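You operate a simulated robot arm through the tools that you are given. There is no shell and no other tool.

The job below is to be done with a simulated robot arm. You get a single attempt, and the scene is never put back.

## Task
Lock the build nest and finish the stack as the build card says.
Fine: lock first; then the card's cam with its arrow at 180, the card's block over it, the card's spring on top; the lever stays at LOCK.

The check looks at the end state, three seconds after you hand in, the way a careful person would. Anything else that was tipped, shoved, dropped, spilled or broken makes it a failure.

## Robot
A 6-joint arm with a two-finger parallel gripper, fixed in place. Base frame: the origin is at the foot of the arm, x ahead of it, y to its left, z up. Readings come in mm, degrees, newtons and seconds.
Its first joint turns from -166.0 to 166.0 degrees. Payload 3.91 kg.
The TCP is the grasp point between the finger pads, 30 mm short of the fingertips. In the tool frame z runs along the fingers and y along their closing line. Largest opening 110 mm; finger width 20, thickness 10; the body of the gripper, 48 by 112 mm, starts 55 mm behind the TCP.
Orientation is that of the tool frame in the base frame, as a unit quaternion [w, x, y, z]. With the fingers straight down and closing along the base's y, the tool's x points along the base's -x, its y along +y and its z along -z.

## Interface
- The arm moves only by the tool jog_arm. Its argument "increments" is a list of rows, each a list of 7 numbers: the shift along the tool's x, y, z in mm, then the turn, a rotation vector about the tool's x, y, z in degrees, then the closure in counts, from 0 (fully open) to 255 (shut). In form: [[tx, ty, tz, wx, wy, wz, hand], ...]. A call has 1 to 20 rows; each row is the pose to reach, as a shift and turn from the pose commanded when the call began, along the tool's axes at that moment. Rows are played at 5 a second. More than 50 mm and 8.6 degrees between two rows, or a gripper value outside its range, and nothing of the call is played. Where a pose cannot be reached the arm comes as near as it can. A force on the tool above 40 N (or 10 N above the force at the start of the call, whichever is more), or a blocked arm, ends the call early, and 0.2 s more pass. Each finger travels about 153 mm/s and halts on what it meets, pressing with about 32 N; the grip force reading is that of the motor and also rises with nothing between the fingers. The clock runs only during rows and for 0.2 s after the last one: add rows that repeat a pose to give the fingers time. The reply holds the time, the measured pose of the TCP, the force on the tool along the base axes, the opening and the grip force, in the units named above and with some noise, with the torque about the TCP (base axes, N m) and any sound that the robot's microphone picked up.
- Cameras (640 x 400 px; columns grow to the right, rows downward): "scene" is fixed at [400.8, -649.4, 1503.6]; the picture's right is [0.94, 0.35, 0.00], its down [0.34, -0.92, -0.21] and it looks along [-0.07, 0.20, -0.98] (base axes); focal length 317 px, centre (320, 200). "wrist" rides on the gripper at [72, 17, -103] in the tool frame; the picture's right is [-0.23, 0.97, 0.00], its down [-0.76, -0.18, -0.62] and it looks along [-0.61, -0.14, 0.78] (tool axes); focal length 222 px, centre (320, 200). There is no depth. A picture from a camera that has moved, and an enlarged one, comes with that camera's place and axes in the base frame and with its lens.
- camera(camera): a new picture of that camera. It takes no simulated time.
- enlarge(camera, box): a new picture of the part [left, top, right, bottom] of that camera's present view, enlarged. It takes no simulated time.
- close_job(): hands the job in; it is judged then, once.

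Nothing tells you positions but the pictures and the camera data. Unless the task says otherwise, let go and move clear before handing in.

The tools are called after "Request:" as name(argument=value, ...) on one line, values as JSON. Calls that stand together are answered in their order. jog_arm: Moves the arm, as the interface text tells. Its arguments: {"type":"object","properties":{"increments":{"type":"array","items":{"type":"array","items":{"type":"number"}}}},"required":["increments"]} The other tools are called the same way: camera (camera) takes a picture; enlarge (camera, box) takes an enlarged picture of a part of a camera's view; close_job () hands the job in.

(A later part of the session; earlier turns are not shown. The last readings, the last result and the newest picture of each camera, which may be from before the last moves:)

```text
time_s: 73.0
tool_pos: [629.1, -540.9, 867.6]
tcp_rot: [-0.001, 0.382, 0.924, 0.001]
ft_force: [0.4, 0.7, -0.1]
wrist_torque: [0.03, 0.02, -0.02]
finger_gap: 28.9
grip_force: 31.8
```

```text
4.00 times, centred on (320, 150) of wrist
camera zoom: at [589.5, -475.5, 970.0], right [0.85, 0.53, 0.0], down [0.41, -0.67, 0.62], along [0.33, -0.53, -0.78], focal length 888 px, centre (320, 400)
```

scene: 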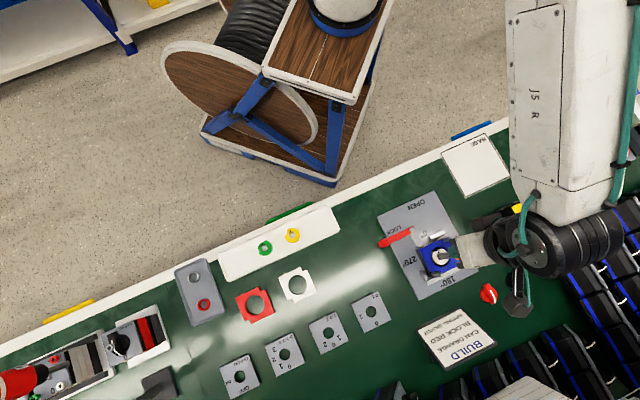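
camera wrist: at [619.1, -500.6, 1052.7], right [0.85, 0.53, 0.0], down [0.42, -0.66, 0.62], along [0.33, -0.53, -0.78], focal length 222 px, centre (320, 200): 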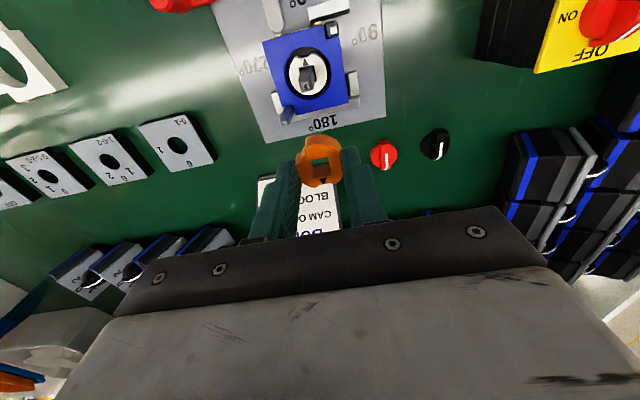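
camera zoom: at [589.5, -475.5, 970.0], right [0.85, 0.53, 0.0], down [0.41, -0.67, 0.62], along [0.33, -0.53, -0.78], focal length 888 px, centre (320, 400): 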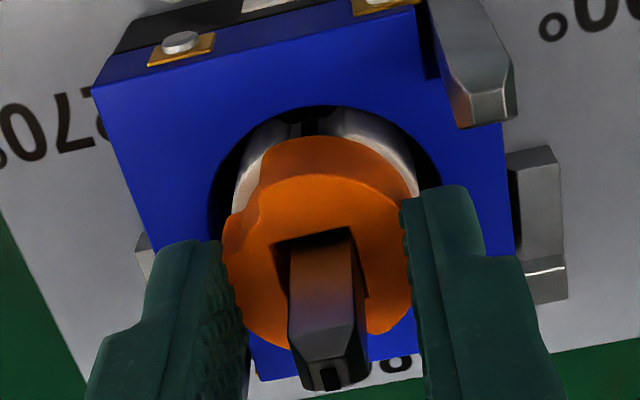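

Request:
jog_arm(increments=[[0, 0, 1, 0, 0, 0, 255], [0, 0, 2, 0, 0, 0, 255], [0, 0, 3, 0, 0, 0, 255], [0, 0, 3, 0, 0, 0, 255]])

Request:
jog_arm(increments=[[0, 0, 1, 0, 0, 0, 255], [0, 0, 2, 0, 0, 0, 255], [0, 0, 2, 0, 0, 0, 255]])

Request:
enlarge(camera="wrist", box=[270, 100, 370, 200])

```text
time_s: 74.0
tool_pos: [628.4, -538.9, 865.8]
tcp_rot: [0.002, 0.383, 0.924, -0.001]
ft_force: [-2.1, 0.1, 23.8]
wrist_torque: [-0.03, 0.02, -0.01]
finger_gap: 29.0
grip_force: 32.3
```

```text
time_s: 74.8
tool_pos: [629.7, -539.4, 862.0]
tcp_rot: [-0.001, 0.383, 0.924, 0.0]
ft_force: [1.6, -3.0, 19.8]
wrist_torque: [-0.13, -0.12, -0.01]
finger_gap: 29.0
grip_force: 31.9
```

```text
4.00 times, centred on (320, 150) of wrist
camera zoom: at [589.2, -475.7, 965.0], right [0.85, 0.53, 0.0], down [0.41, -0.66, 0.62], along [0.33, -0.53, -0.78], focal length 888 px, centre (320, 400)
```

zoom: 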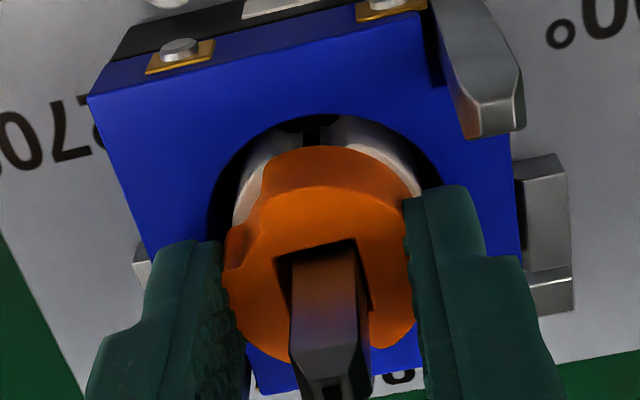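

The cam is seated on the rotor (about 20 N reaction). I'll relax slightly, open the fingers, and lift clear.

Request:
jog_arm(increments=[[0, 0, -1, 0, 0, 0, 255], [0, 0, -1, 0, 0, 0, 220], [0, 0, -1, 0, 0, 0, 180], [0, 0, -1, 0, 0, 0, 160], [0, 0, -1, 0, 0, 0, 155], [0, 0, -1, 0, 0, 0, 155]])

Request:
enlarge(camera="wrist", box=[270, 100, 370, 200])

```text
time_s: 76.2
tool_pos: [628.6, -539.5, 863.3]
tcp_rot: [-0.001, 0.383, 0.924, 0.0]
ft_force: [0.1, 0.5, 0.1]
wrist_torque: [0.0, -0.02, 0.04]
finger_gap: 43.0
grip_force: 0.1
```

```text
4.00 times, centred on (320, 150) of wrist
camera zoom: at [589.7, -475.4, 966.1], right [0.85, 0.53, 0.0], down [0.41, -0.67, 0.62], along [0.33, -0.53, -0.78], focal length 888 px, centre (320, 400)
```

zoom: 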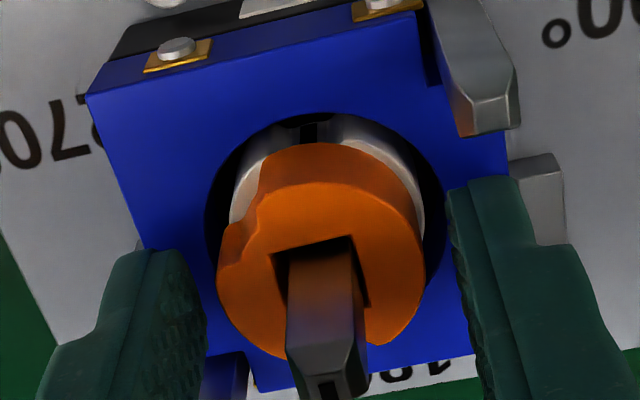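

Request:
jog_arm(increments=[[0, 0, -10, 0, 0, 0, 155], [0, 0, -25, 0, 0, 0, 155], [0, 0, -50, 0, 0, 0, 155], [0, 0, -87, 0, 0, 0, 155], [0, 0, -87, 0, 0, 0, 155]])

Request:
enlarge(camera="wrist", box=[260, 70, 380, 180])

Request:
enlarge(camera="scene", box=[400, 215, 480, 295])

```text
time_s: 77.4
tool_pos: [630.4, -537.9, 950.3]
tcp_rot: [-0.002, 0.382, 0.924, 0.0]
ft_force: [0.0, -0.3, -0.6]
wrist_torque: [0.01, 0.02, -0.01]
finger_gap: 43.2
grip_force: 0.0
```

```text
3.64 times, centred on (320, 125) of wrist
camera zoom: at [591.3, -475.0, 1053.4], right [0.85, 0.53, 0.0], down [0.41, -0.67, 0.62], along [0.33, -0.53, -0.78], focal length 808 px, centre (320, 473)
```

zoom: 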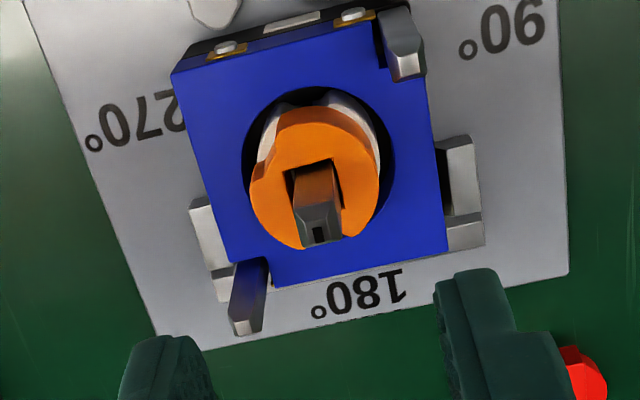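

```text
5.00 times, centred on (440, 255) of scene
camera zoom: at [400.8, -649.4, 1503.6], right [0.94, 0.35, 0.0], down [0.34, -0.92, -0.21], along [-0.07, 0.2, -0.98], focal length 1583 px, centre (-280, -75)
```

zoom: 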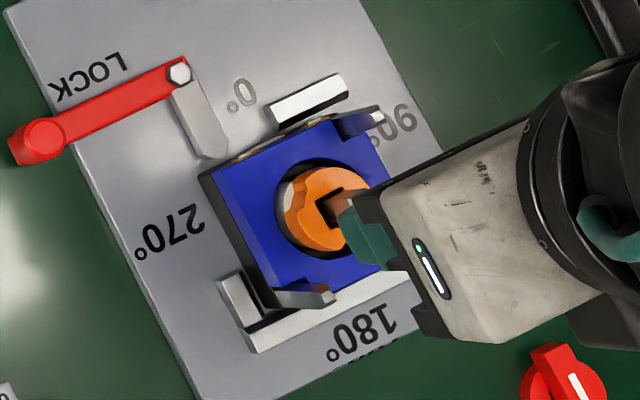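

The cam is on the shaft and the lever is still at LOCK. Next is the red block, so I'll travel over it and measure.

Request:
jog_arm(increments=[[7.5, -36, 0, 0, 0, 0, 155], [14.9, -71.9, 0, 0, 0, 0, 120], [22.4, -107.9, 0, 0, 0, 0, 80], [29.9, -143.8, 0, 0, 0, 0, 40], [37.3, -179.8, 0, 0, 0, 0, 20], [44.8, -215.7, 5, 0, 0, 0, 0], [52.2, -251.7, 10, 0, 0, 0, 0], [59.7, -287.6, 15, 0, 0, 0, 0], [67.2, -323.6, 20, 0, 0, 0, 0], [74.6, -359.5, 20, 0, 0, 0, 0], [82.1, -395.5, 20, 0, 0, 0, 0], [82.1, -395.5, 20, 0, 0, 0, 0]])

Request:
camera(camera="wrist")

Request:
enlarge(camera="wrist", box=[250, 70, 390, 190])

Request:
enlarge(camera="scene", box=[410, 225, 470, 285])

```text
time_s: 80.0
tool_pos: [291.8, -762.3, 932.9]
tcp_rot: [0.0, 0.382, 0.924, 0.001]
ft_force: [-0.2, 0.7, 0.3]
wrist_torque: [0.0, 0.01, 0.04]
finger_gap: 109.8
grip_force: 0.1
```

```text
taken
camera wrist: at [251.7, -698.3, 1034.4], right [0.85, 0.53, 0.0], down [0.41, -0.66, 0.62], along [0.33, -0.53, -0.78], focal length 222 px, centre (320, 200)
```

wrist: 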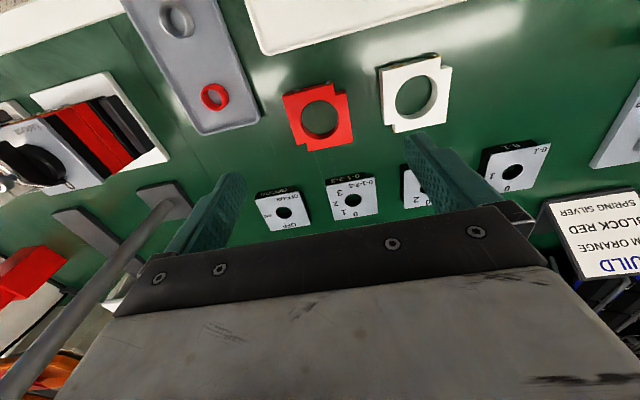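

```text
3.33 times, centred on (320, 130) of wrist
camera zoom: at [251.7, -698.3, 1034.4], right [0.85, 0.53, 0.0], down [0.41, -0.66, 0.62], along [0.33, -0.53, -0.78], focal length 740 px, centre (320, 433)
```

zoom: 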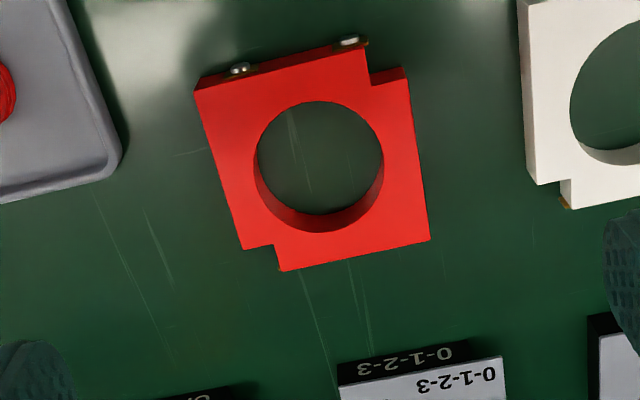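

```text
6.67 times, centred on (440, 255) of scene
camera zoom: at [400.8, -649.4, 1503.6], right [0.94, 0.35, 0.0], down [0.34, -0.92, -0.21], along [-0.07, 0.2, -0.98], focal length 2111 px, centre (-480, -167)
```

zoom: 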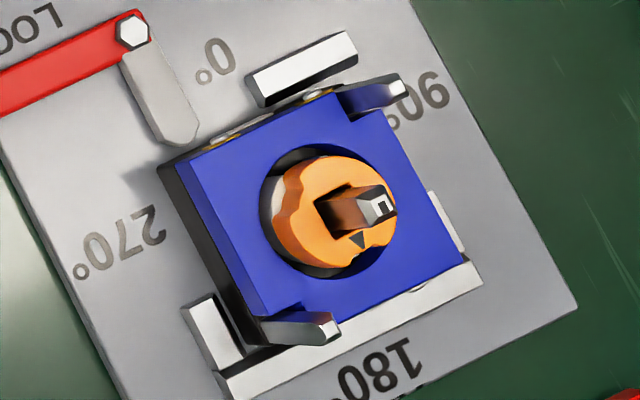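

The cam's arrow clearly points to 180 on the nest. The red block is a roughly 62 mm square under the tool, its notches matching the posts' corners. I'll centre over it with an 80 mm opening and descend partway.

Request:
jog_arm(increments=[[-4, -1, 15, 0, 0, 0.4, 40], [-7.5, -2.1, 35, 0, 0, 0.7, 70], [-7.5, -2.1, 60, 0, 0, 0.7, 70], [-7.5, -2.1, 75, 0, 0, 0.7, 70], [-7.5, -2.1, 75, 0, 0, 0.7, 70]])

Request:
camera(camera="wrist")

Request:
enlarge(camera="wrist", box=[240, 80, 400, 210])

```text
time_s: 81.2
tool_pos: [298.0, -768.0, 854.6]
tcp_rot: [-0.001, 0.389, 0.921, 0.0]
ft_force: [0.1, -0.7, 1.2]
wrist_torque: [-0.02, 0.0, 0.02]
finger_gap: 80.0
grip_force: 0.1
```

```text
taken
camera wrist: at [258.3, -704.0, 957.8], right [0.86, 0.52, 0.0], down [0.41, -0.67, 0.62], along [0.32, -0.53, -0.78], focal length 222 px, centre (320, 200)
```

wrist: 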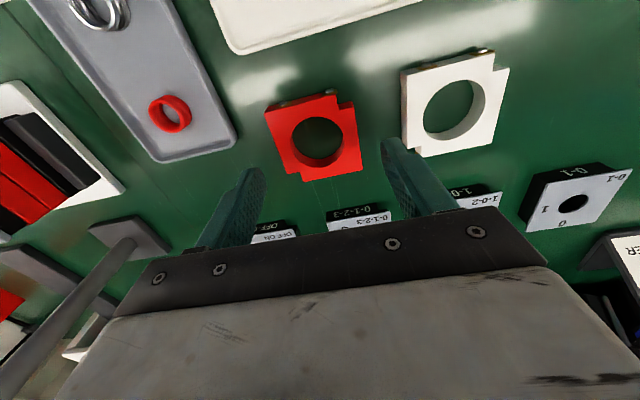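

```text
3.08 times, centred on (320, 145) of wrist
camera zoom: at [258.3, -704.0, 957.8], right [0.86, 0.52, 0.0], down [0.41, -0.67, 0.62], along [0.32, -0.53, -0.78], focal length 684 px, centre (320, 369)
```

zoom: 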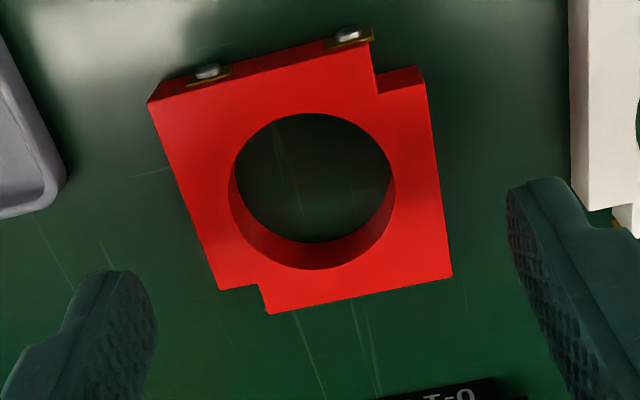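

Request:
enlarge(camera="wrist", box=[260, 85, 370, 190])

```text
3.81 times, centred on (315, 138) of wrist
camera zoom: at [258.3, -704.0, 957.8], right [0.86, 0.52, 0.0], down [0.41, -0.67, 0.62], along [0.32, -0.53, -0.78], focal length 846 px, centre (339, 438)
```

zoom: 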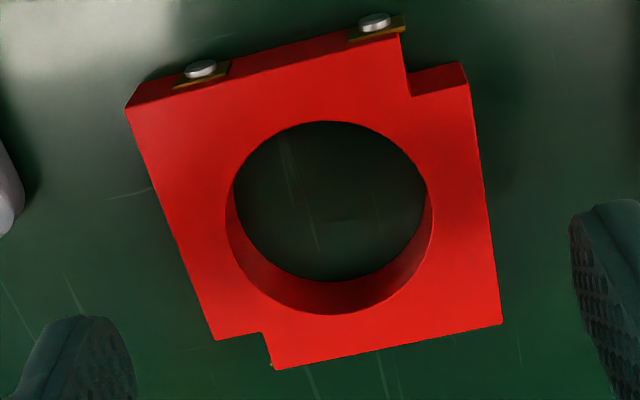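

The block is square to the tool, with its top at z≈797.5 and about 15 mm thick. I'll correct 1.5 mm sideways and descend so the tips sit about 6 mm above the bench, then check.

Request:
jog_arm(increments=[[0, -1.5, 10, 0, 0, 0, 70], [0, -1.5, 20, 0, 0, 0, 70], [0, -1.5, 28, 0, 0, 0, 70], [0, -1.5, 33, 0, 0, 0, 70], [0, -1.5, 37, 0, 0, 0, 70], [0, -1.5, 37, 0, 0, 0, 70]])

Request:
enlarge(camera="wrist", box=[230, 90, 410, 230])

```text
time_s: 82.6
tool_pos: [293.4, -767.8, 818.4]
tcp_rot: [0.0, 0.388, 0.922, 0.0]
ft_force: [-0.4, -0.1, 0.2]
wrist_torque: [0.01, -0.01, -0.04]
finger_gap: 79.7
grip_force: 0.0
```

```text
2.86 times, centred on (320, 160) of wrist
camera zoom: at [255.5, -704.2, 921.1], right [0.86, 0.52, 0.0], down [0.41, -0.67, 0.62], along [0.32, -0.53, -0.78], focal length 635 px, centre (320, 314)
```

zoom: 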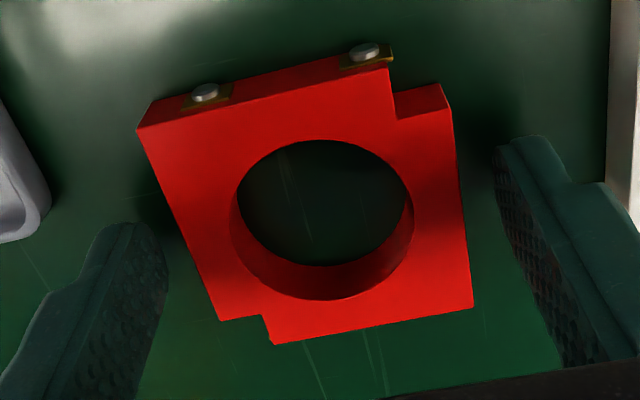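

The fingers straddle the block evenly, so I'll close on it.

Request:
jog_arm(increments=[[0, 0.3, 0, 0, 0, 0, 90], [0, 0.3, 0, 0, 0, 0, 105], [0, 0.3, 0, 0, 0, 0, 115], [0, 0.3, 0, 0, 0, 0, 140], [0, 0.3, 0, 0, 0, 0, 180], [0, 0.3, 0, 0, 0, 0, 255], [0, 0.3, 0, 0, 0, 0, 255], [0, 0.3, 0, 0, 0, 0, 255]])

Request:
enlarge(camera="wrist", box=[230, 90, 410, 230])

```text
time_s: 84.4
tool_pos: [293.5, -766.0, 819.1]
tcp_rot: [-0.001, 0.388, 0.922, 0.0]
ft_force: [-0.2, 0.9, 0.1]
wrist_torque: [0.03, 0.01, 0.0]
finger_gap: 62.9
grip_force: 32.3
```

```text
2.86 times, centred on (320, 160) of wrist
camera zoom: at [255.5, -704.1, 921.2], right [0.86, 0.52, 0.0], down [0.41, -0.67, 0.62], along [0.32, -0.53, -0.78], focal length 635 px, centre (320, 314)
```

zoom: 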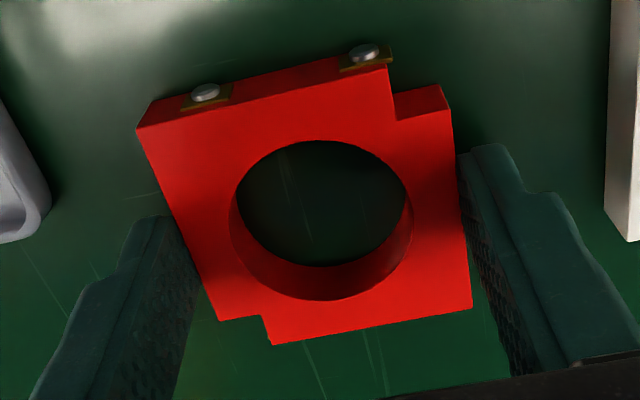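

Gripped at 62.9 mm, with the pads flush on the block's sides. I'll lift and carry it back above the nest, squaring the yaw with the nest.

Request:
jog_arm(increments=[[0, 0, -4, 0, 0, 0, 255], [0, 0, -12, 0, 0, 0, 255], [0, 0, -30, 0, 0, 0, 255], [0, 0, -60, 0, 0, 0, 255], [0, 0, -100, 0, 0, 0, 255], [0, 0, -132, 0, 0, 0, 255], [0, 0, -132, 0, 0, 0, 255]])

Request:
jog_arm(increments=[[-5.8, 33.3, 0, 0, 0, -0.1, 255], [-11.5, 66.6, 0, 0, 0, -0.2, 255], [-17.3, 99.9, 0, 0, 0, -0.3, 255], [-23.1, 133.2, 0, 0, 0, -0.4, 255], [-28.8, 166.5, 0, 0, 0, -0.5, 255], [-34.6, 199.9, 0, 0, 0, -0.6, 255], [-40.4, 233.2, 0, 0, 0, -0.7, 255], [-46.1, 266.5, 0, 0, 0, -0.7, 255], [-51.9, 299.8, 0, 0, 0, -0.7, 255], [-57.7, 333.1, 0, 0, 0, -0.7, 255], [-63.4, 366.4, 0, 0, 0, -0.7, 255], [-69.2, 399.7, 0, 0, 0, -0.7, 255], [-69.2, 399.7, 0, 0, 0, -0.7, 255]])

Request:
enlarge(camera="wrist", box=[230, 60, 410, 220])

Request:
camera(camera="scene")

```text
time_s: 86.0
tool_pos: [294.3, -766.5, 950.4]
tcp_rot: [-0.001, 0.389, 0.921, 0.0]
ft_force: [-0.8, 0.0, -1.1]
wrist_torque: [0.01, 0.02, -0.01]
finger_gap: 63.3
grip_force: 31.7
```

```text
time_s: 88.8
tool_pos: [629.3, -539.3, 952.3]
tcp_rot: [-0.002, 0.383, 0.924, 0.001]
ft_force: [-0.3, -0.6, -0.9]
wrist_torque: [0.0, -0.01, -0.02]
finger_gap: 62.8
grip_force: 31.8
```

```text
2.50 times, centred on (320, 140) of wrist
camera zoom: at [589.1, -475.9, 1055.6], right [0.85, 0.53, 0.0], down [0.41, -0.67, 0.62], along [0.33, -0.53, -0.78], focal length 555 px, centre (320, 350)
```

zoom: 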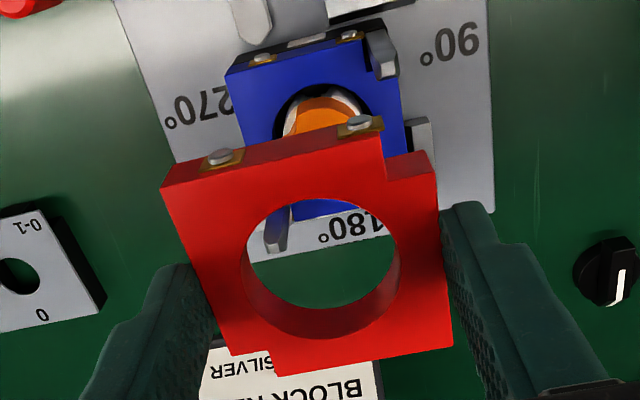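

```text
taken
```

scene: 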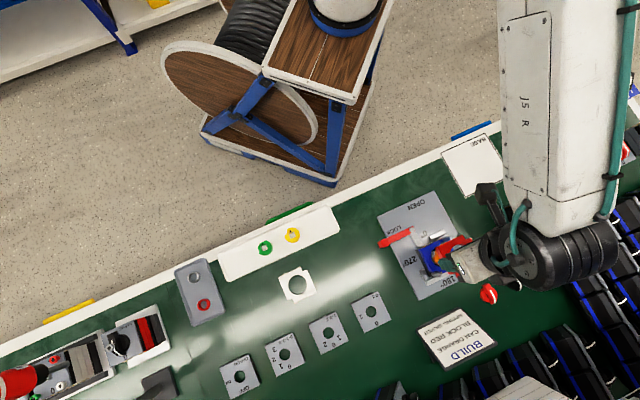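

Request:
jog_arm(increments=[[0, 0, 12, 0, 0, 0, 255], [0, 0, 24, 0, 0, 0, 255], [0, 0, 36, 0, 0, 0, 255], [0, 0, 36, 0, 0, 0, 255]])

Request:
enlarge(camera="wrist", box=[230, 70, 410, 230])

Request:
enlarge(camera="scene", box=[400, 210, 480, 290])

```text
time_s: 89.8
tool_pos: [628.8, -539.6, 915.5]
tcp_rot: [-0.001, 0.382, 0.924, 0.0]
ft_force: [1.0, -0.4, -0.5]
wrist_torque: [-0.03, 0.0, -0.01]
finger_gap: 62.9
grip_force: 31.7
```

```text
2.50 times, centred on (320, 150) of wrist
camera zoom: at [589.3, -474.9, 1018.4], right [0.85, 0.53, 0.0], down [0.41, -0.67, 0.62], along [0.33, -0.53, -0.78], focal length 555 px, centre (320, 325)
```

zoom: 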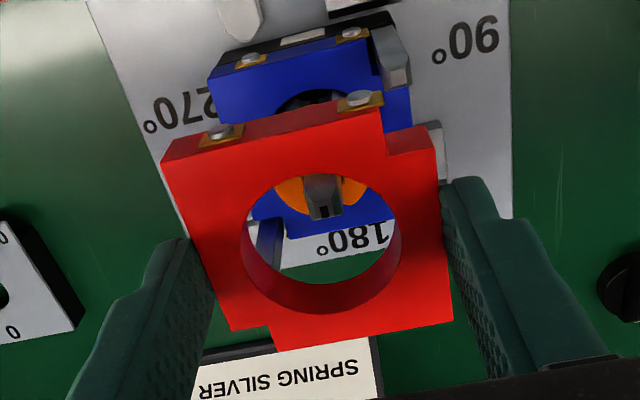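

```text
5.00 times, centred on (440, 250) of scene
camera zoom: at [400.8, -649.4, 1503.6], right [0.94, 0.35, 0.0], down [0.34, -0.92, -0.21], along [-0.07, 0.2, -0.98], focal length 1583 px, centre (-280, -50)
```

zoom: 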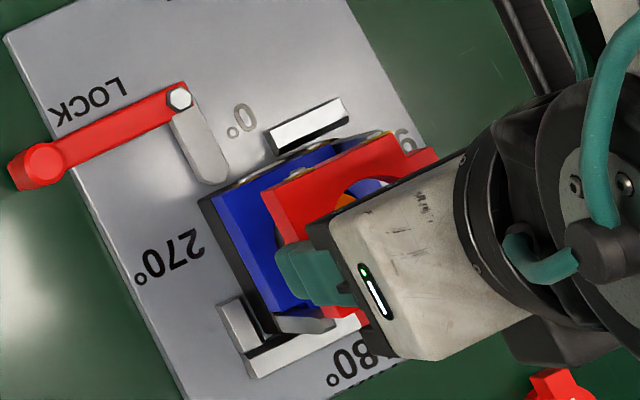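

Request:
enlarge(camera="wrist", box=[320, 70, 380, 130])

Request:
enlarge(camera="wrist", box=[285, 130, 355, 200])

```text
6.67 times, centred on (350, 100) of wrist
camera zoom: at [589.3, -474.9, 1018.4], right [0.85, 0.53, 0.0], down [0.41, -0.67, 0.62], along [0.33, -0.53, -0.78], focal length 1481 px, centre (120, 867)
```

zoom: 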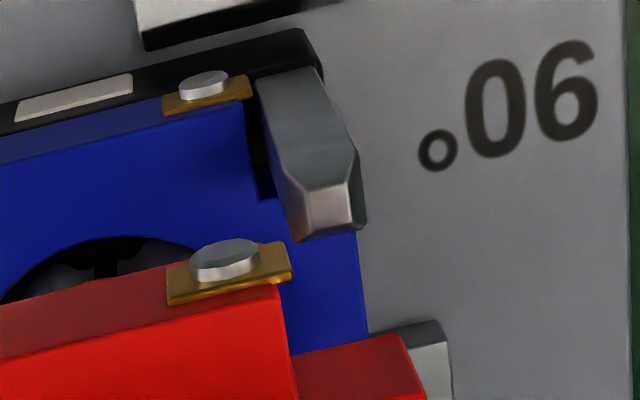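

```text
5.71 times, centred on (320, 165) of wrist
camera zoom: at [589.3, -474.9, 1018.4], right [0.85, 0.53, 0.0], down [0.41, -0.67, 0.62], along [0.33, -0.53, -0.78], focal length 1269 px, centre (320, 400)
```

zoom: 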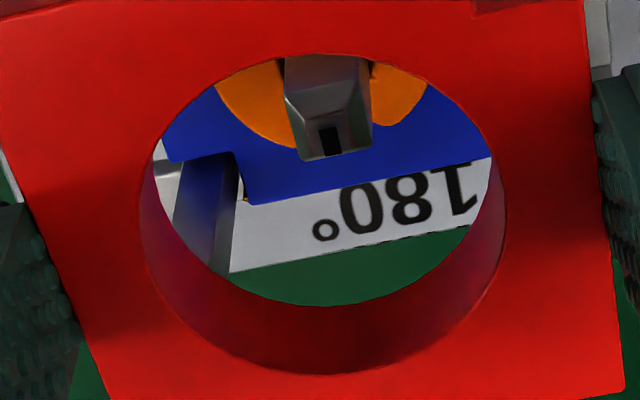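

The shaft tip shows through the block's hole and the posts line up to within about 1 mm. I'll apply a small correction and lower until the block is just above the post tips for another look.

Request:
jog_arm(increments=[[-0.8, 0.6, 4, 0, 0, 0, 255], [-0.8, 0.6, 8, 0, 0, 0, 255], [-0.8, 0.6, 11, 0, 0, 0, 255], [-0.8, 0.6, 11, 0, 0, 0, 255]])

Request:
enlarge(camera="wrist", box=[320, 80, 380, 140])

Request:
enlarge(camera="wrist", box=[285, 130, 355, 200])

Request:
enlarge(camera="wrist", box=[240, 80, 400, 220])

```text
time_s: 90.8
tool_pos: [629.6, -539.0, 904.9]
tcp_rot: [-0.001, 0.383, 0.924, 0.001]
ft_force: [-1.3, 0.7, -0.7]
wrist_torque: [0.0, 0.02, 0.0]
finger_gap: 62.8
grip_force: 32.0
```

```text
6.67 times, centred on (350, 110) of wrist
camera zoom: at [590.3, -475.3, 1006.9], right [0.85, 0.53, 0.0], down [0.41, -0.67, 0.62], along [0.33, -0.53, -0.78], focal length 1481 px, centre (120, 800)
```

zoom: 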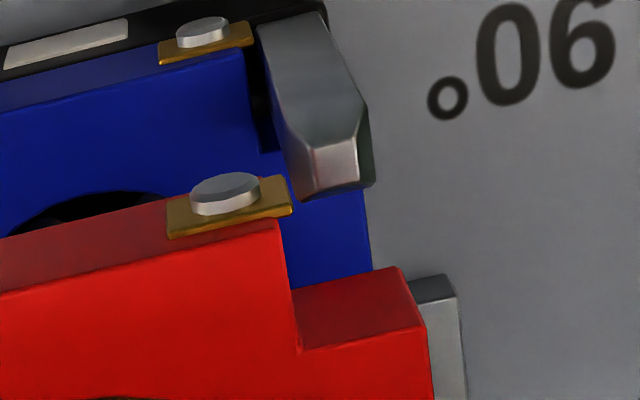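

```text
5.71 times, centred on (320, 165) of wrist
camera zoom: at [590.3, -475.3, 1006.9], right [0.85, 0.53, 0.0], down [0.41, -0.67, 0.62], along [0.33, -0.53, -0.78], focal length 1269 px, centre (320, 400)
```

zoom: 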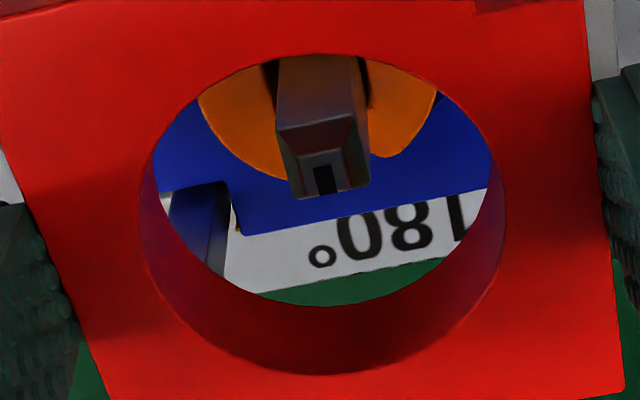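

```text
2.86 times, centred on (320, 150) of wrist
camera zoom: at [590.3, -475.3, 1006.9], right [0.85, 0.53, 0.0], down [0.41, -0.67, 0.62], along [0.33, -0.53, -0.78], focal length 635 px, centre (320, 343)
```

zoom: 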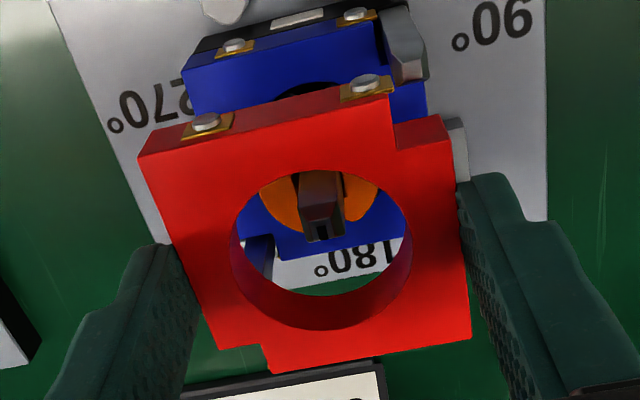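

The shaft now sits centred in the block's hole. I'll lower slowly past the post tips while watching forces.

Request:
jog_arm(increments=[[0, 0, 2, 0, 0, 0, 255], [0, 0, 4, 0, 0, 0, 255], [0, 0, 6, 0, 0, 0, 255], [0, 0, 8, 0, 0, 0, 255], [0, 0, 8, 0, 0, 0, 255]])

Request:
enlarge(camera="wrist", box=[320, 80, 380, 140])

Request:
enlarge(camera="wrist", box=[240, 90, 400, 230])

```text
time_s: 92.0
tool_pos: [630.3, -538.7, 895.4]
tcp_rot: [-0.001, 0.383, 0.924, 0.0]
ft_force: [-0.3, 0.1, -0.8]
wrist_torque: [-0.01, 0.0, -0.01]
finger_gap: 63.1
grip_force: 32.4
```

```text
6.67 times, centred on (350, 110) of wrist
camera zoom: at [590.5, -475.2, 998.2], right [0.85, 0.53, 0.0], down [0.41, -0.67, 0.62], along [0.33, -0.53, -0.78], focal length 1481 px, centre (120, 800)
```

zoom: 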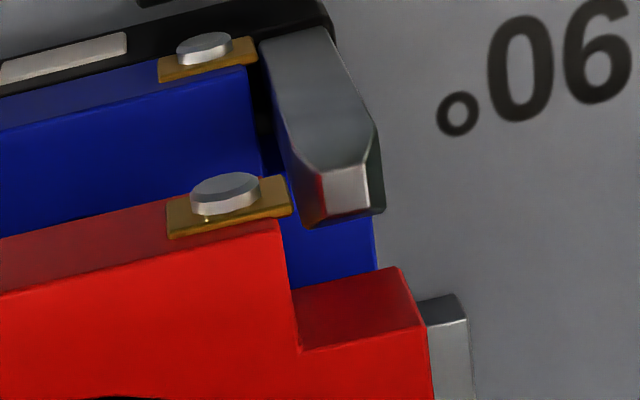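

```text
2.86 times, centred on (320, 160) of wrist
camera zoom: at [590.5, -475.2, 998.2], right [0.85, 0.53, 0.0], down [0.41, -0.67, 0.62], along [0.33, -0.53, -0.78], focal length 635 px, centre (320, 314)
```

zoom: 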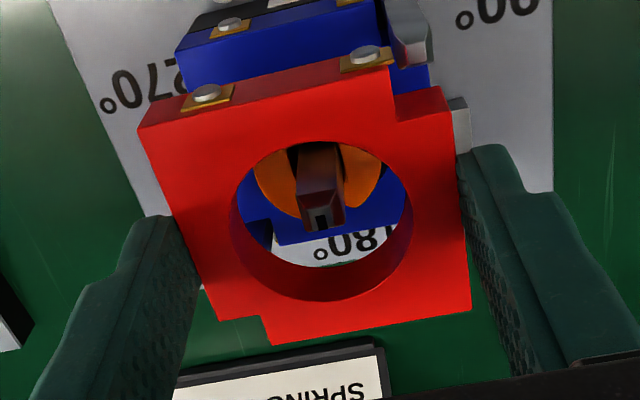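

Clear so far, and the posts line up with both notches. Continuing down.

Request:
jog_arm(increments=[[0, 0.3, 3, 0, 0, 0, 255], [0, 0.3, 6, 0, 0, 0, 255], [0, 0.3, 9, 0, 0, 0, 255], [0, 0.3, 12, 0, 0, 0, 255], [0, 0.3, 12, 0, 0, 0, 255]])

Request:
enlarge(camera="wrist", box=[240, 90, 400, 230])

```text
time_s: 93.2
tool_pos: [628.6, -537.2, 884.4]
tcp_rot: [-0.001, 0.383, 0.924, 0.001]
ft_force: [0.0, -0.5, -1.2]
wrist_torque: [0.01, 0.0, -0.01]
finger_gap: 62.8
grip_force: 32.1
```

```text
2.86 times, centred on (320, 160) of wrist
camera zoom: at [590.2, -474.5, 986.6], right [0.85, 0.53, 0.0], down [0.41, -0.67, 0.62], along [0.33, -0.53, -0.78], focal length 635 px, centre (320, 314)
```

zoom: 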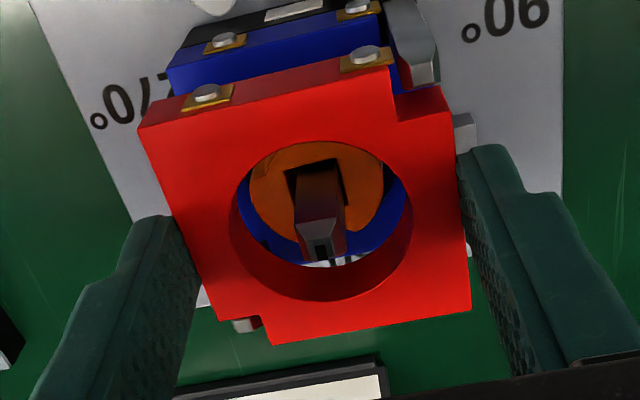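

Both posts are entering the notches with no force. Continuing.

Request:
jog_arm(increments=[[0, 0, 3, 0, 0, 0, 255], [0, 0, 6, 0, 0, 0, 255], [0, 0, 9, 0, 0, 0, 255], [0, 0, 12, 0, 0, 0, 255], [0, 0, 12, 0, 0, 0, 255]])

Request:
enlarge(camera="wrist", box=[240, 90, 400, 230])

```text
time_s: 94.4
tool_pos: [630.8, -540.1, 871.9]
tcp_rot: [-0.001, 0.382, 0.924, 0.0]
ft_force: [-1.0, 1.2, -0.2]
wrist_torque: [0.08, 0.04, -0.02]
finger_gap: 63.0
grip_force: 32.0
```

```text
2.86 times, centred on (320, 160) of wrist
camera zoom: at [590.3, -475.0, 974.5], right [0.85, 0.53, 0.0], down [0.41, -0.67, 0.62], along [0.33, -0.53, -0.78], focal length 635 px, centre (320, 314)
```

zoom: 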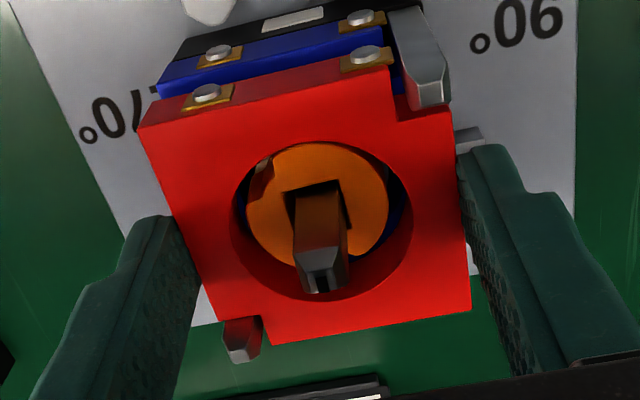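

Request:
enlarge(camera="wrist", box=[325, 85, 375, 135])

Request:
enlarge(camera="wrist", box=[280, 180, 330, 230])

```text
8.00 times, centred on (350, 110) of wrist
camera zoom: at [590.3, -475.0, 974.5], right [0.85, 0.53, 0.0], down [0.41, -0.67, 0.62], along [0.33, -0.53, -0.78], focal length 1777 px, centre (80, 920)
```

zoom: 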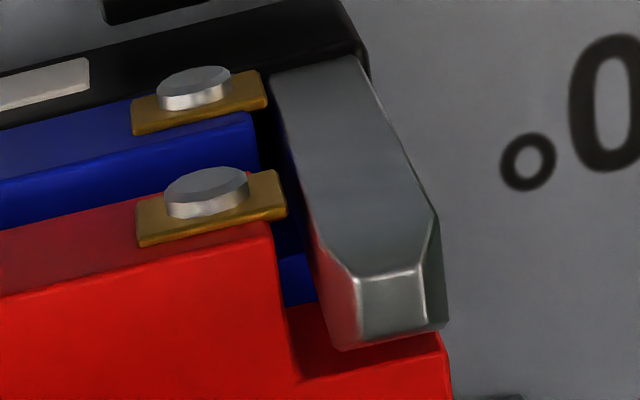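

```text
8.00 times, centred on (305, 205) of wrist
camera zoom: at [590.3, -475.0, 974.5], right [0.85, 0.53, 0.0], down [0.41, -0.67, 0.62], along [0.33, -0.53, -0.78], focal length 1777 px, centre (440, 160)
```

zoom: 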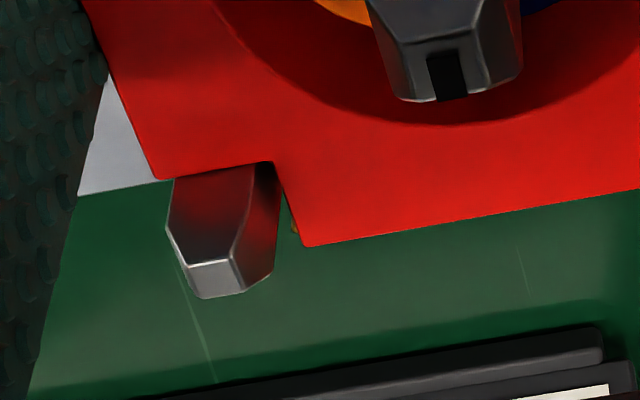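

Both posts sit inside the notches cleanly. I'll lower the last part in fine steps.

Request:
jog_arm(increments=[[0, 0, 1.5, 0, 0, 0, 255], [0, 0, 3, 0, 0, 0, 255], [0, 0, 4.5, 0, 0, 0, 255], [0, 0, 4.5, 0, 0, 0, 255]])

Request:
jog_arm(increments=[[0, 0, 1, 0, 0, 0, 255], [0, 0, 2, 0, 0, 0, 255], [0, 0, 2, 0, 0, 0, 255]])

Request:
enlarge(camera="wrist", box=[240, 90, 400, 230])

```text
time_s: 95.4
tool_pos: [630.1, -538.5, 867.2]
tcp_rot: [-0.002, 0.383, 0.924, -0.001]
ft_force: [0.1, -0.4, -1.0]
wrist_torque: [0.0, -0.01, 0.02]
finger_gap: 63.1
grip_force: 32.2
```

```text
time_s: 96.2
tool_pos: [631.2, -538.4, 865.4]
tcp_rot: [-0.001, 0.382, 0.924, 0.001]
ft_force: [-5.4, 5.3, 16.1]
wrist_torque: [0.32, 0.35, -0.13]
finger_gap: 62.8
grip_force: 32.2
```

```text
2.86 times, centred on (320, 160) of wrist
camera zoom: at [590.4, -474.9, 969.1], right [0.85, 0.53, 0.0], down [0.41, -0.66, 0.62], along [0.33, -0.53, -0.78], focal length 635 px, centre (320, 314)
```

zoom: 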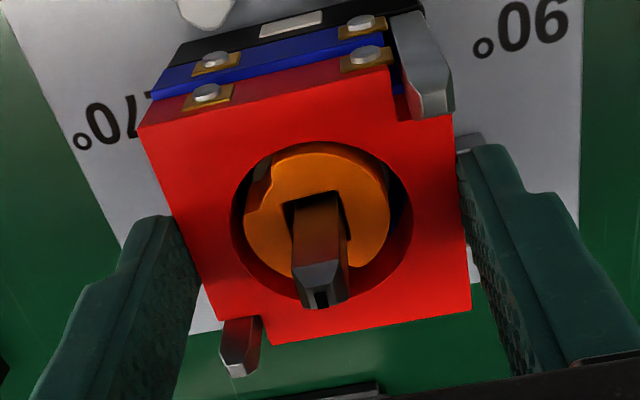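

Contact at about 16 N with a slight side force. I'll ease the side load by shifting 0.7 mm and press a touch more to be sure it's down.

Request:
jog_arm(increments=[[0.7, 0, 0, 0, 0, 0, 255], [0.7, 0, 0, 0, 0, 0, 255]])

Request:
jog_arm(increments=[[0, 0, 0.7, 0, 0, 0, 255], [0, 0, 0.7, 0, 0, 0, 255]])

Request:
enlarge(camera="wrist", box=[270, 80, 370, 160])

Request:
enlarge(camera="scene", box=[405, 215, 465, 295])

```text
time_s: 96.8
tool_pos: [631.1, -539.2, 866.4]
tcp_rot: [0.0, 0.383, 0.924, 0.0]
ft_force: [1.4, -1.5, 16.0]
wrist_torque: [0.03, 0.01, 0.02]
finger_gap: 62.8
grip_force: 32.0
```

```text
time_s: 97.4
tool_pos: [630.5, -538.9, 866.1]
tcp_rot: [0.001, 0.382, 0.924, 0.0]
ft_force: [2.8, -5.9, 29.8]
wrist_torque: [-0.05, -0.01, 0.01]
finger_gap: 62.9
grip_force: 32.3
```

```text
5.00 times, centred on (320, 120) of wrist
camera zoom: at [590.1, -474.4, 968.6], right [0.85, 0.53, 0.0], down [0.41, -0.66, 0.62], along [0.33, -0.53, -0.78], focal length 1111 px, centre (320, 600)
```

zoom: 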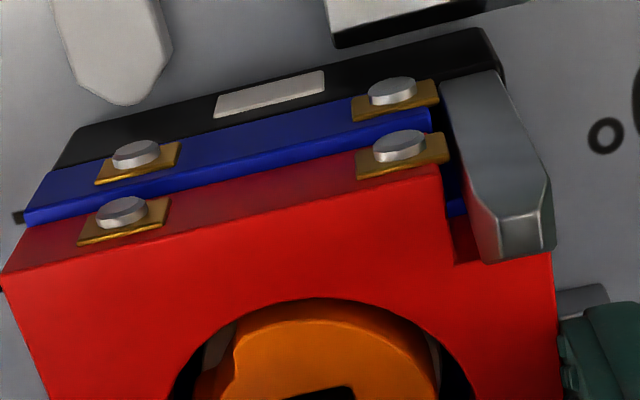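

```text
5.00 times, centred on (435, 255) of scene
camera zoom: at [400.8, -649.4, 1503.6], right [0.94, 0.35, 0.0], down [0.34, -0.92, -0.21], along [-0.07, 0.2, -0.98], focal length 1583 px, centre (-255, -75)
```

zoom: 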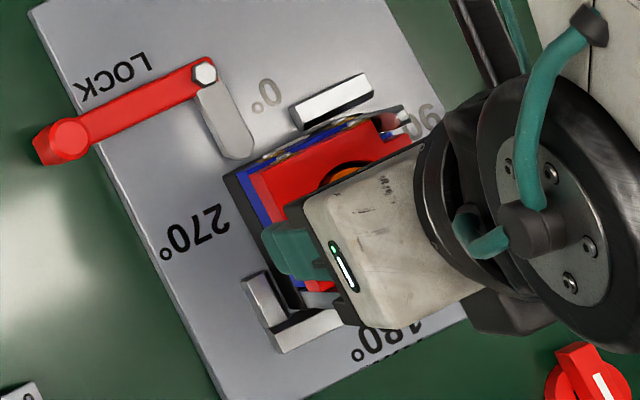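

The block is firmly down but sits about 1 mm toward 180 compared with the base. I'll lift a hair, shift 0.8 mm toward the robot, and set it back down.

Request:
jog_arm(increments=[[0, 0, -1.2, 0, 0, 0, 255], [0, 0, -2.4, 0, 0, 0, 255], [0.8, 0, -2.4, 0, 0, 0, 255], [0.8, 0, -2.4, 0, 0, 0, 255]])

Request:
jog_arm(increments=[[0, 0, 1, 0, 0, 0, 255], [0, 0, 1.8, 0, 0, 0, 255], [0, 0, 1.8, 0, 0, 0, 255]])

Request:
enlarge(camera="wrist", box=[270, 80, 370, 160])

Request:
enlarge(camera="wrist", box=[280, 180, 330, 230])

```text
time_s: 98.4
tool_pos: [627.6, -536.3, 865.1]
tcp_rot: [-0.001, 0.383, 0.924, 0.001]
ft_force: [2.4, -3.2, 13.8]
wrist_torque: [-0.19, -0.24, -0.02]
finger_gap: 62.8
grip_force: 31.9
```

```text
time_s: 99.2
tool_pos: [628.5, -536.3, 865.9]
tcp_rot: [0.0, 0.383, 0.924, 0.0]
ft_force: [0.7, 4.0, 28.8]
wrist_torque: [0.24, 0.07, 0.02]
finger_gap: 62.8
grip_force: 31.8
```

```text
5.00 times, centred on (320, 120) of wrist
camera zoom: at [588.7, -473.1, 968.5], right [0.85, 0.53, 0.0], down [0.41, -0.66, 0.62], along [0.33, -0.53, -0.78], focal length 1111 px, centre (320, 600)
```

zoom: 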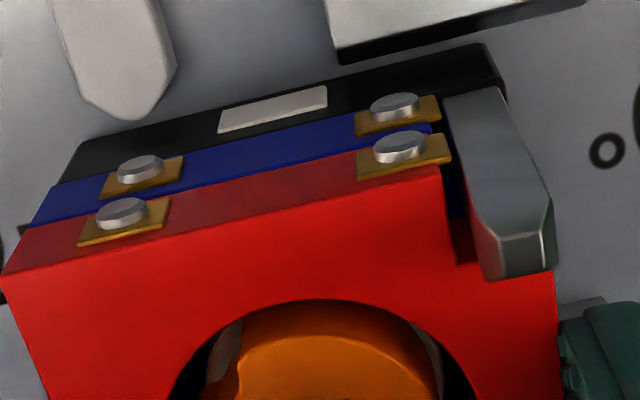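

```text
8.00 times, centred on (305, 205) of wrist
camera zoom: at [588.7, -473.1, 968.5], right [0.85, 0.53, 0.0], down [0.41, -0.66, 0.62], along [0.33, -0.53, -0.78], focal length 1777 px, centre (440, 160)
```

zoom: 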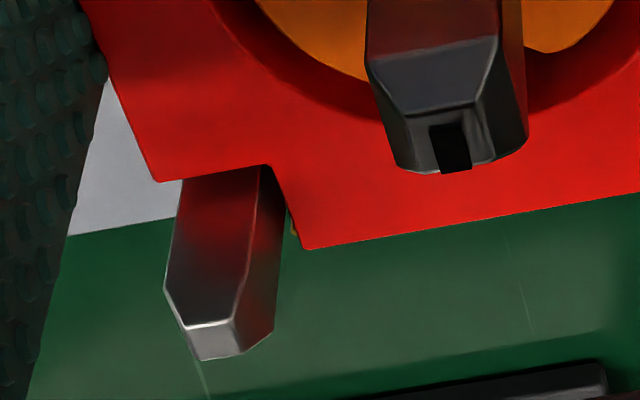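

The block's front face is now flush with the base. I'll relieve the pressure and open the fingers.

Request:
jog_arm(increments=[[0, 0, -0.8, 0, 0, 0, 255], [0, 0, -0.8, 0, 0, 0, 200], [0, 0, -0.8, 0, 0, 0, 150], [0, 0, -0.8, 0, 0, 0, 105], [0, 0, -0.8, 0, 0, 0, 85], [0, 0, -0.8, 0, 0, 0, 80], [0, 0, -0.8, 0, 0, 0, 80]])

Request:
enlarge(camera="wrist", box=[240, 80, 400, 220])

```text
time_s: 100.8
tool_pos: [628.0, -536.9, 866.1]
tcp_rot: [-0.001, 0.383, 0.924, 0.0]
ft_force: [-0.1, 0.6, 0.4]
wrist_torque: [-0.01, 0.03, 0.03]
finger_gap: 75.5
grip_force: 0.0
```

```text
2.86 times, centred on (320, 150) of wrist
camera zoom: at [589.2, -473.8, 968.1], right [0.85, 0.53, 0.0], down [0.41, -0.67, 0.62], along [0.33, -0.53, -0.78], focal length 635 px, centre (320, 343)
```

zoom: 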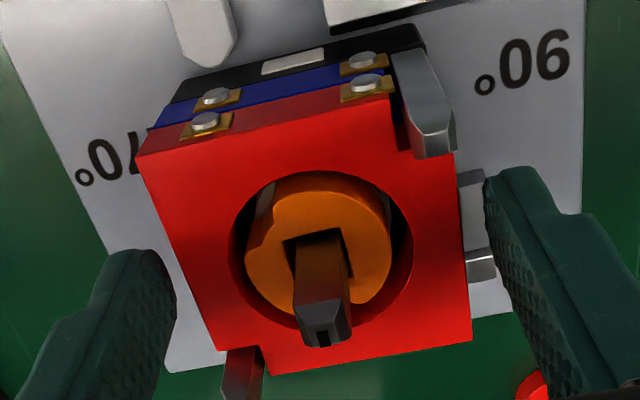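

Released cleanly. Lifting straight up and checking the stack.

Request:
jog_arm(increments=[[0, 0, -10, 0, 0, 0, 80], [0, 0, -25, 0, 0, 0, 80], [0, 0, -50, 0, 0, 0, 80], [0, 0, -85, 0, 0, 0, 80], [0, 0, -85, 0, 0, 0, 80]])

Request:
enlarge(camera="wrist", box=[260, 60, 380, 170])

Request:
enlarge(camera="scene", box=[400, 215, 480, 295])

```text
time_s: 102.0
tool_pos: [630.3, -536.8, 951.5]
tcp_rot: [-0.001, 0.382, 0.924, 0.001]
ft_force: [1.2, 0.3, 0.3]
wrist_torque: [0.01, 0.0, 0.0]
finger_gap: 75.7
grip_force: 0.1
```

```text
3.64 times, centred on (320, 115) of wrist
camera zoom: at [590.8, -472.7, 1054.3], right [0.85, 0.53, 0.0], down [0.41, -0.67, 0.62], along [0.33, -0.53, -0.78], focal length 808 px, centre (320, 509)
```

zoom: 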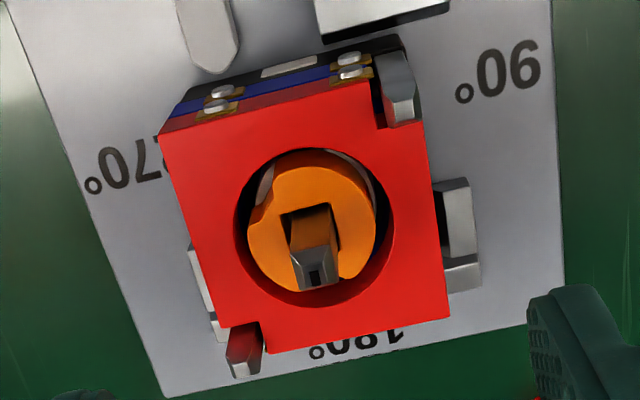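

```text
5.00 times, centred on (440, 255) of scene
camera zoom: at [400.8, -649.4, 1503.6], right [0.94, 0.35, 0.0], down [0.34, -0.92, -0.21], along [-0.07, 0.2, -0.98], focal length 1583 px, centre (-280, -75)
```

zoom: 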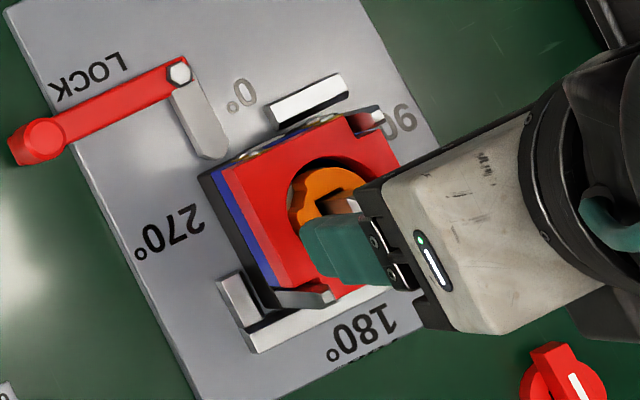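

The stack looks right: block over the cam, posts in both notches, lever still at LOCK. Now for the silver spring, so I'll move over the grey tray.

Request:
jog_arm(increments=[[13.6, -35.6, 0, 0, 0, 0, 80], [27.2, -71.3, 0, 0, 0, 0, 80], [40.8, -106.9, 0, 0, 0, 0, 80], [54.4, -142.5, 0, 0, 0, 0, 80], [67.9, -178.2, 0, 0, 0, 0, 80], [81.5, -213.8, 0, 0, 0, 0, 80], [95.1, -249.4, 0, 0, 0, 0, 80], [108.7, -285, 0, 0, 0, 0, 80], [122.3, -320.7, 5, 0, 0, 0, 80], [135.9, -356.3, 10, 0, 0, 0, 80], [149.5, -392, 15, 0, 0, 0, 80], [163, -427.6, 20, 0, 0, 0, 80], [176.6, -463.2, 20, 0, 0, 0, 80], [190.2, -498.8, 20, 0, 0, 0, 80], [190.2, -498.8, 20, 0, 0, 0, 80]])

Request:
camera(camera="wrist")

Request:
enlarge(camera="wrist", box=[250, 60, 390, 190])

Request:
enlarge(camera="scene", box=[410, 225, 470, 285])

```text
time_s: 105.2
tool_pos: [140.9, -755.3, 930.3]
tcp_rot: [-0.001, 0.383, 0.924, 0.001]
ft_force: [-0.2, -0.5, -1.3]
wrist_torque: [-0.02, 0.03, 0.01]
finger_gap: 75.4
grip_force: 0.0
```

```text
taken
camera wrist: at [101.7, -692.0, 1032.8], right [0.85, 0.53, 0.0], down [0.41, -0.67, 0.62], along [0.33, -0.53, -0.78], focal length 222 px, centre (320, 200)
```

wrist: 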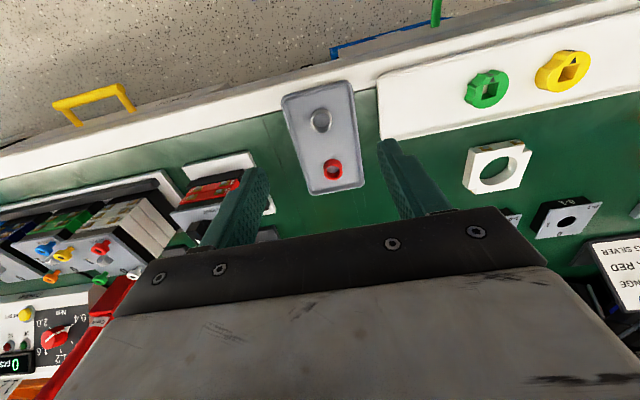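

```text
3.08 times, centred on (320, 125) of wrist
camera zoom: at [101.7, -692.0, 1032.8], right [0.85, 0.53, 0.0], down [0.41, -0.67, 0.62], along [0.33, -0.53, -0.78], focal length 684 px, centre (320, 431)
```

zoom: 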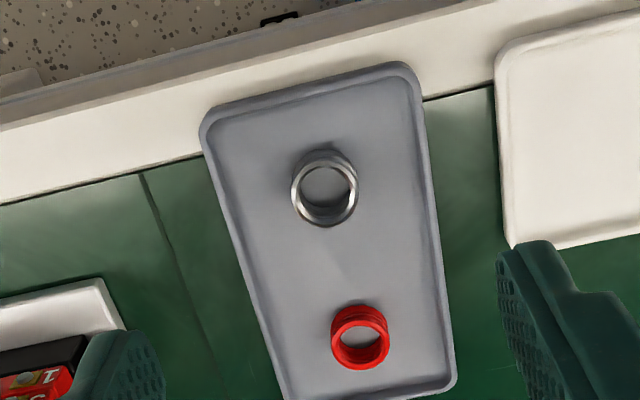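

```text
6.67 times, centred on (440, 255) of scene
camera zoom: at [400.8, -649.4, 1503.6], right [0.94, 0.35, 0.0], down [0.34, -0.92, -0.21], along [-0.07, 0.2, -0.98], focal length 2111 px, centre (-480, -167)
```

zoom: 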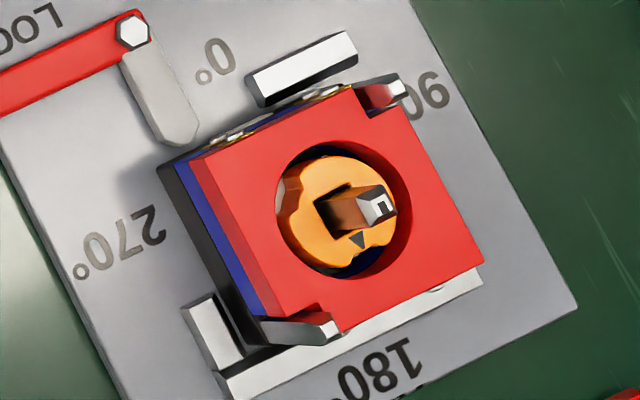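

The nest stack looks correct from above. The silver spring is about 23 mm across in the grey tray. I'll centre on it with a narrow opening (38 mm, inside the rim) and descend partway.

Request:
jog_arm(increments=[[-5, -0.4, 20, 0, 0, 0, 120], [-11, -0.8, 45, 0, 0, 0, 167], [-11, -0.8, 65, 0, 0, 0, 167], [-11, -0.8, 80, 0, 0, 0, 167], [-11, -0.8, 80, 0, 0, 0, 167]])

Request:
enlarge(camera="wrist", box=[260, 90, 380, 200])

Request:
enlarge(camera="wrist", box=[290, 115, 350, 175])

```text
time_s: 106.4
tool_pos: [148.5, -763.7, 850.6]
tcp_rot: [0.0, 0.383, 0.924, 0.0]
ft_force: [-0.1, 0.0, -0.3]
wrist_torque: [0.0, 0.01, 0.02]
finger_gap: 38.1
grip_force: 0.1
```

```text
3.64 times, centred on (320, 145) of wrist
camera zoom: at [109.1, -700.5, 953.2], right [0.85, 0.53, 0.0], down [0.41, -0.67, 0.62], along [0.33, -0.53, -0.78], focal length 808 px, centre (320, 400)
```

zoom: 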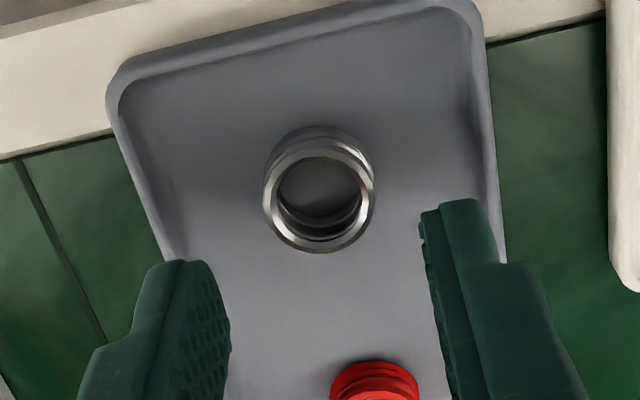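

```text
6.67 times, centred on (320, 145) of wrist
camera zoom: at [109.1, -700.5, 953.2], right [0.85, 0.53, 0.0], down [0.41, -0.67, 0.62], along [0.33, -0.53, -0.78], focal length 1481 px, centre (320, 567)
```

zoom: 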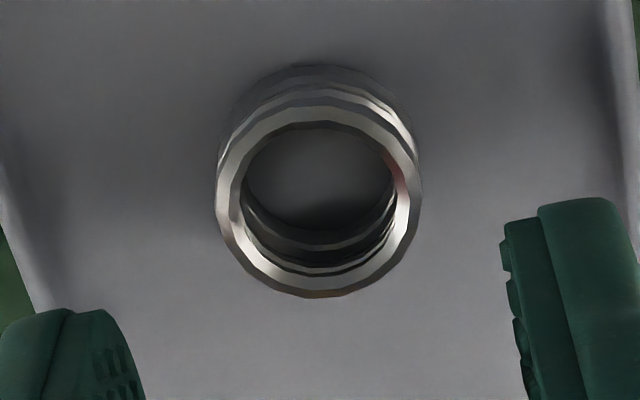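

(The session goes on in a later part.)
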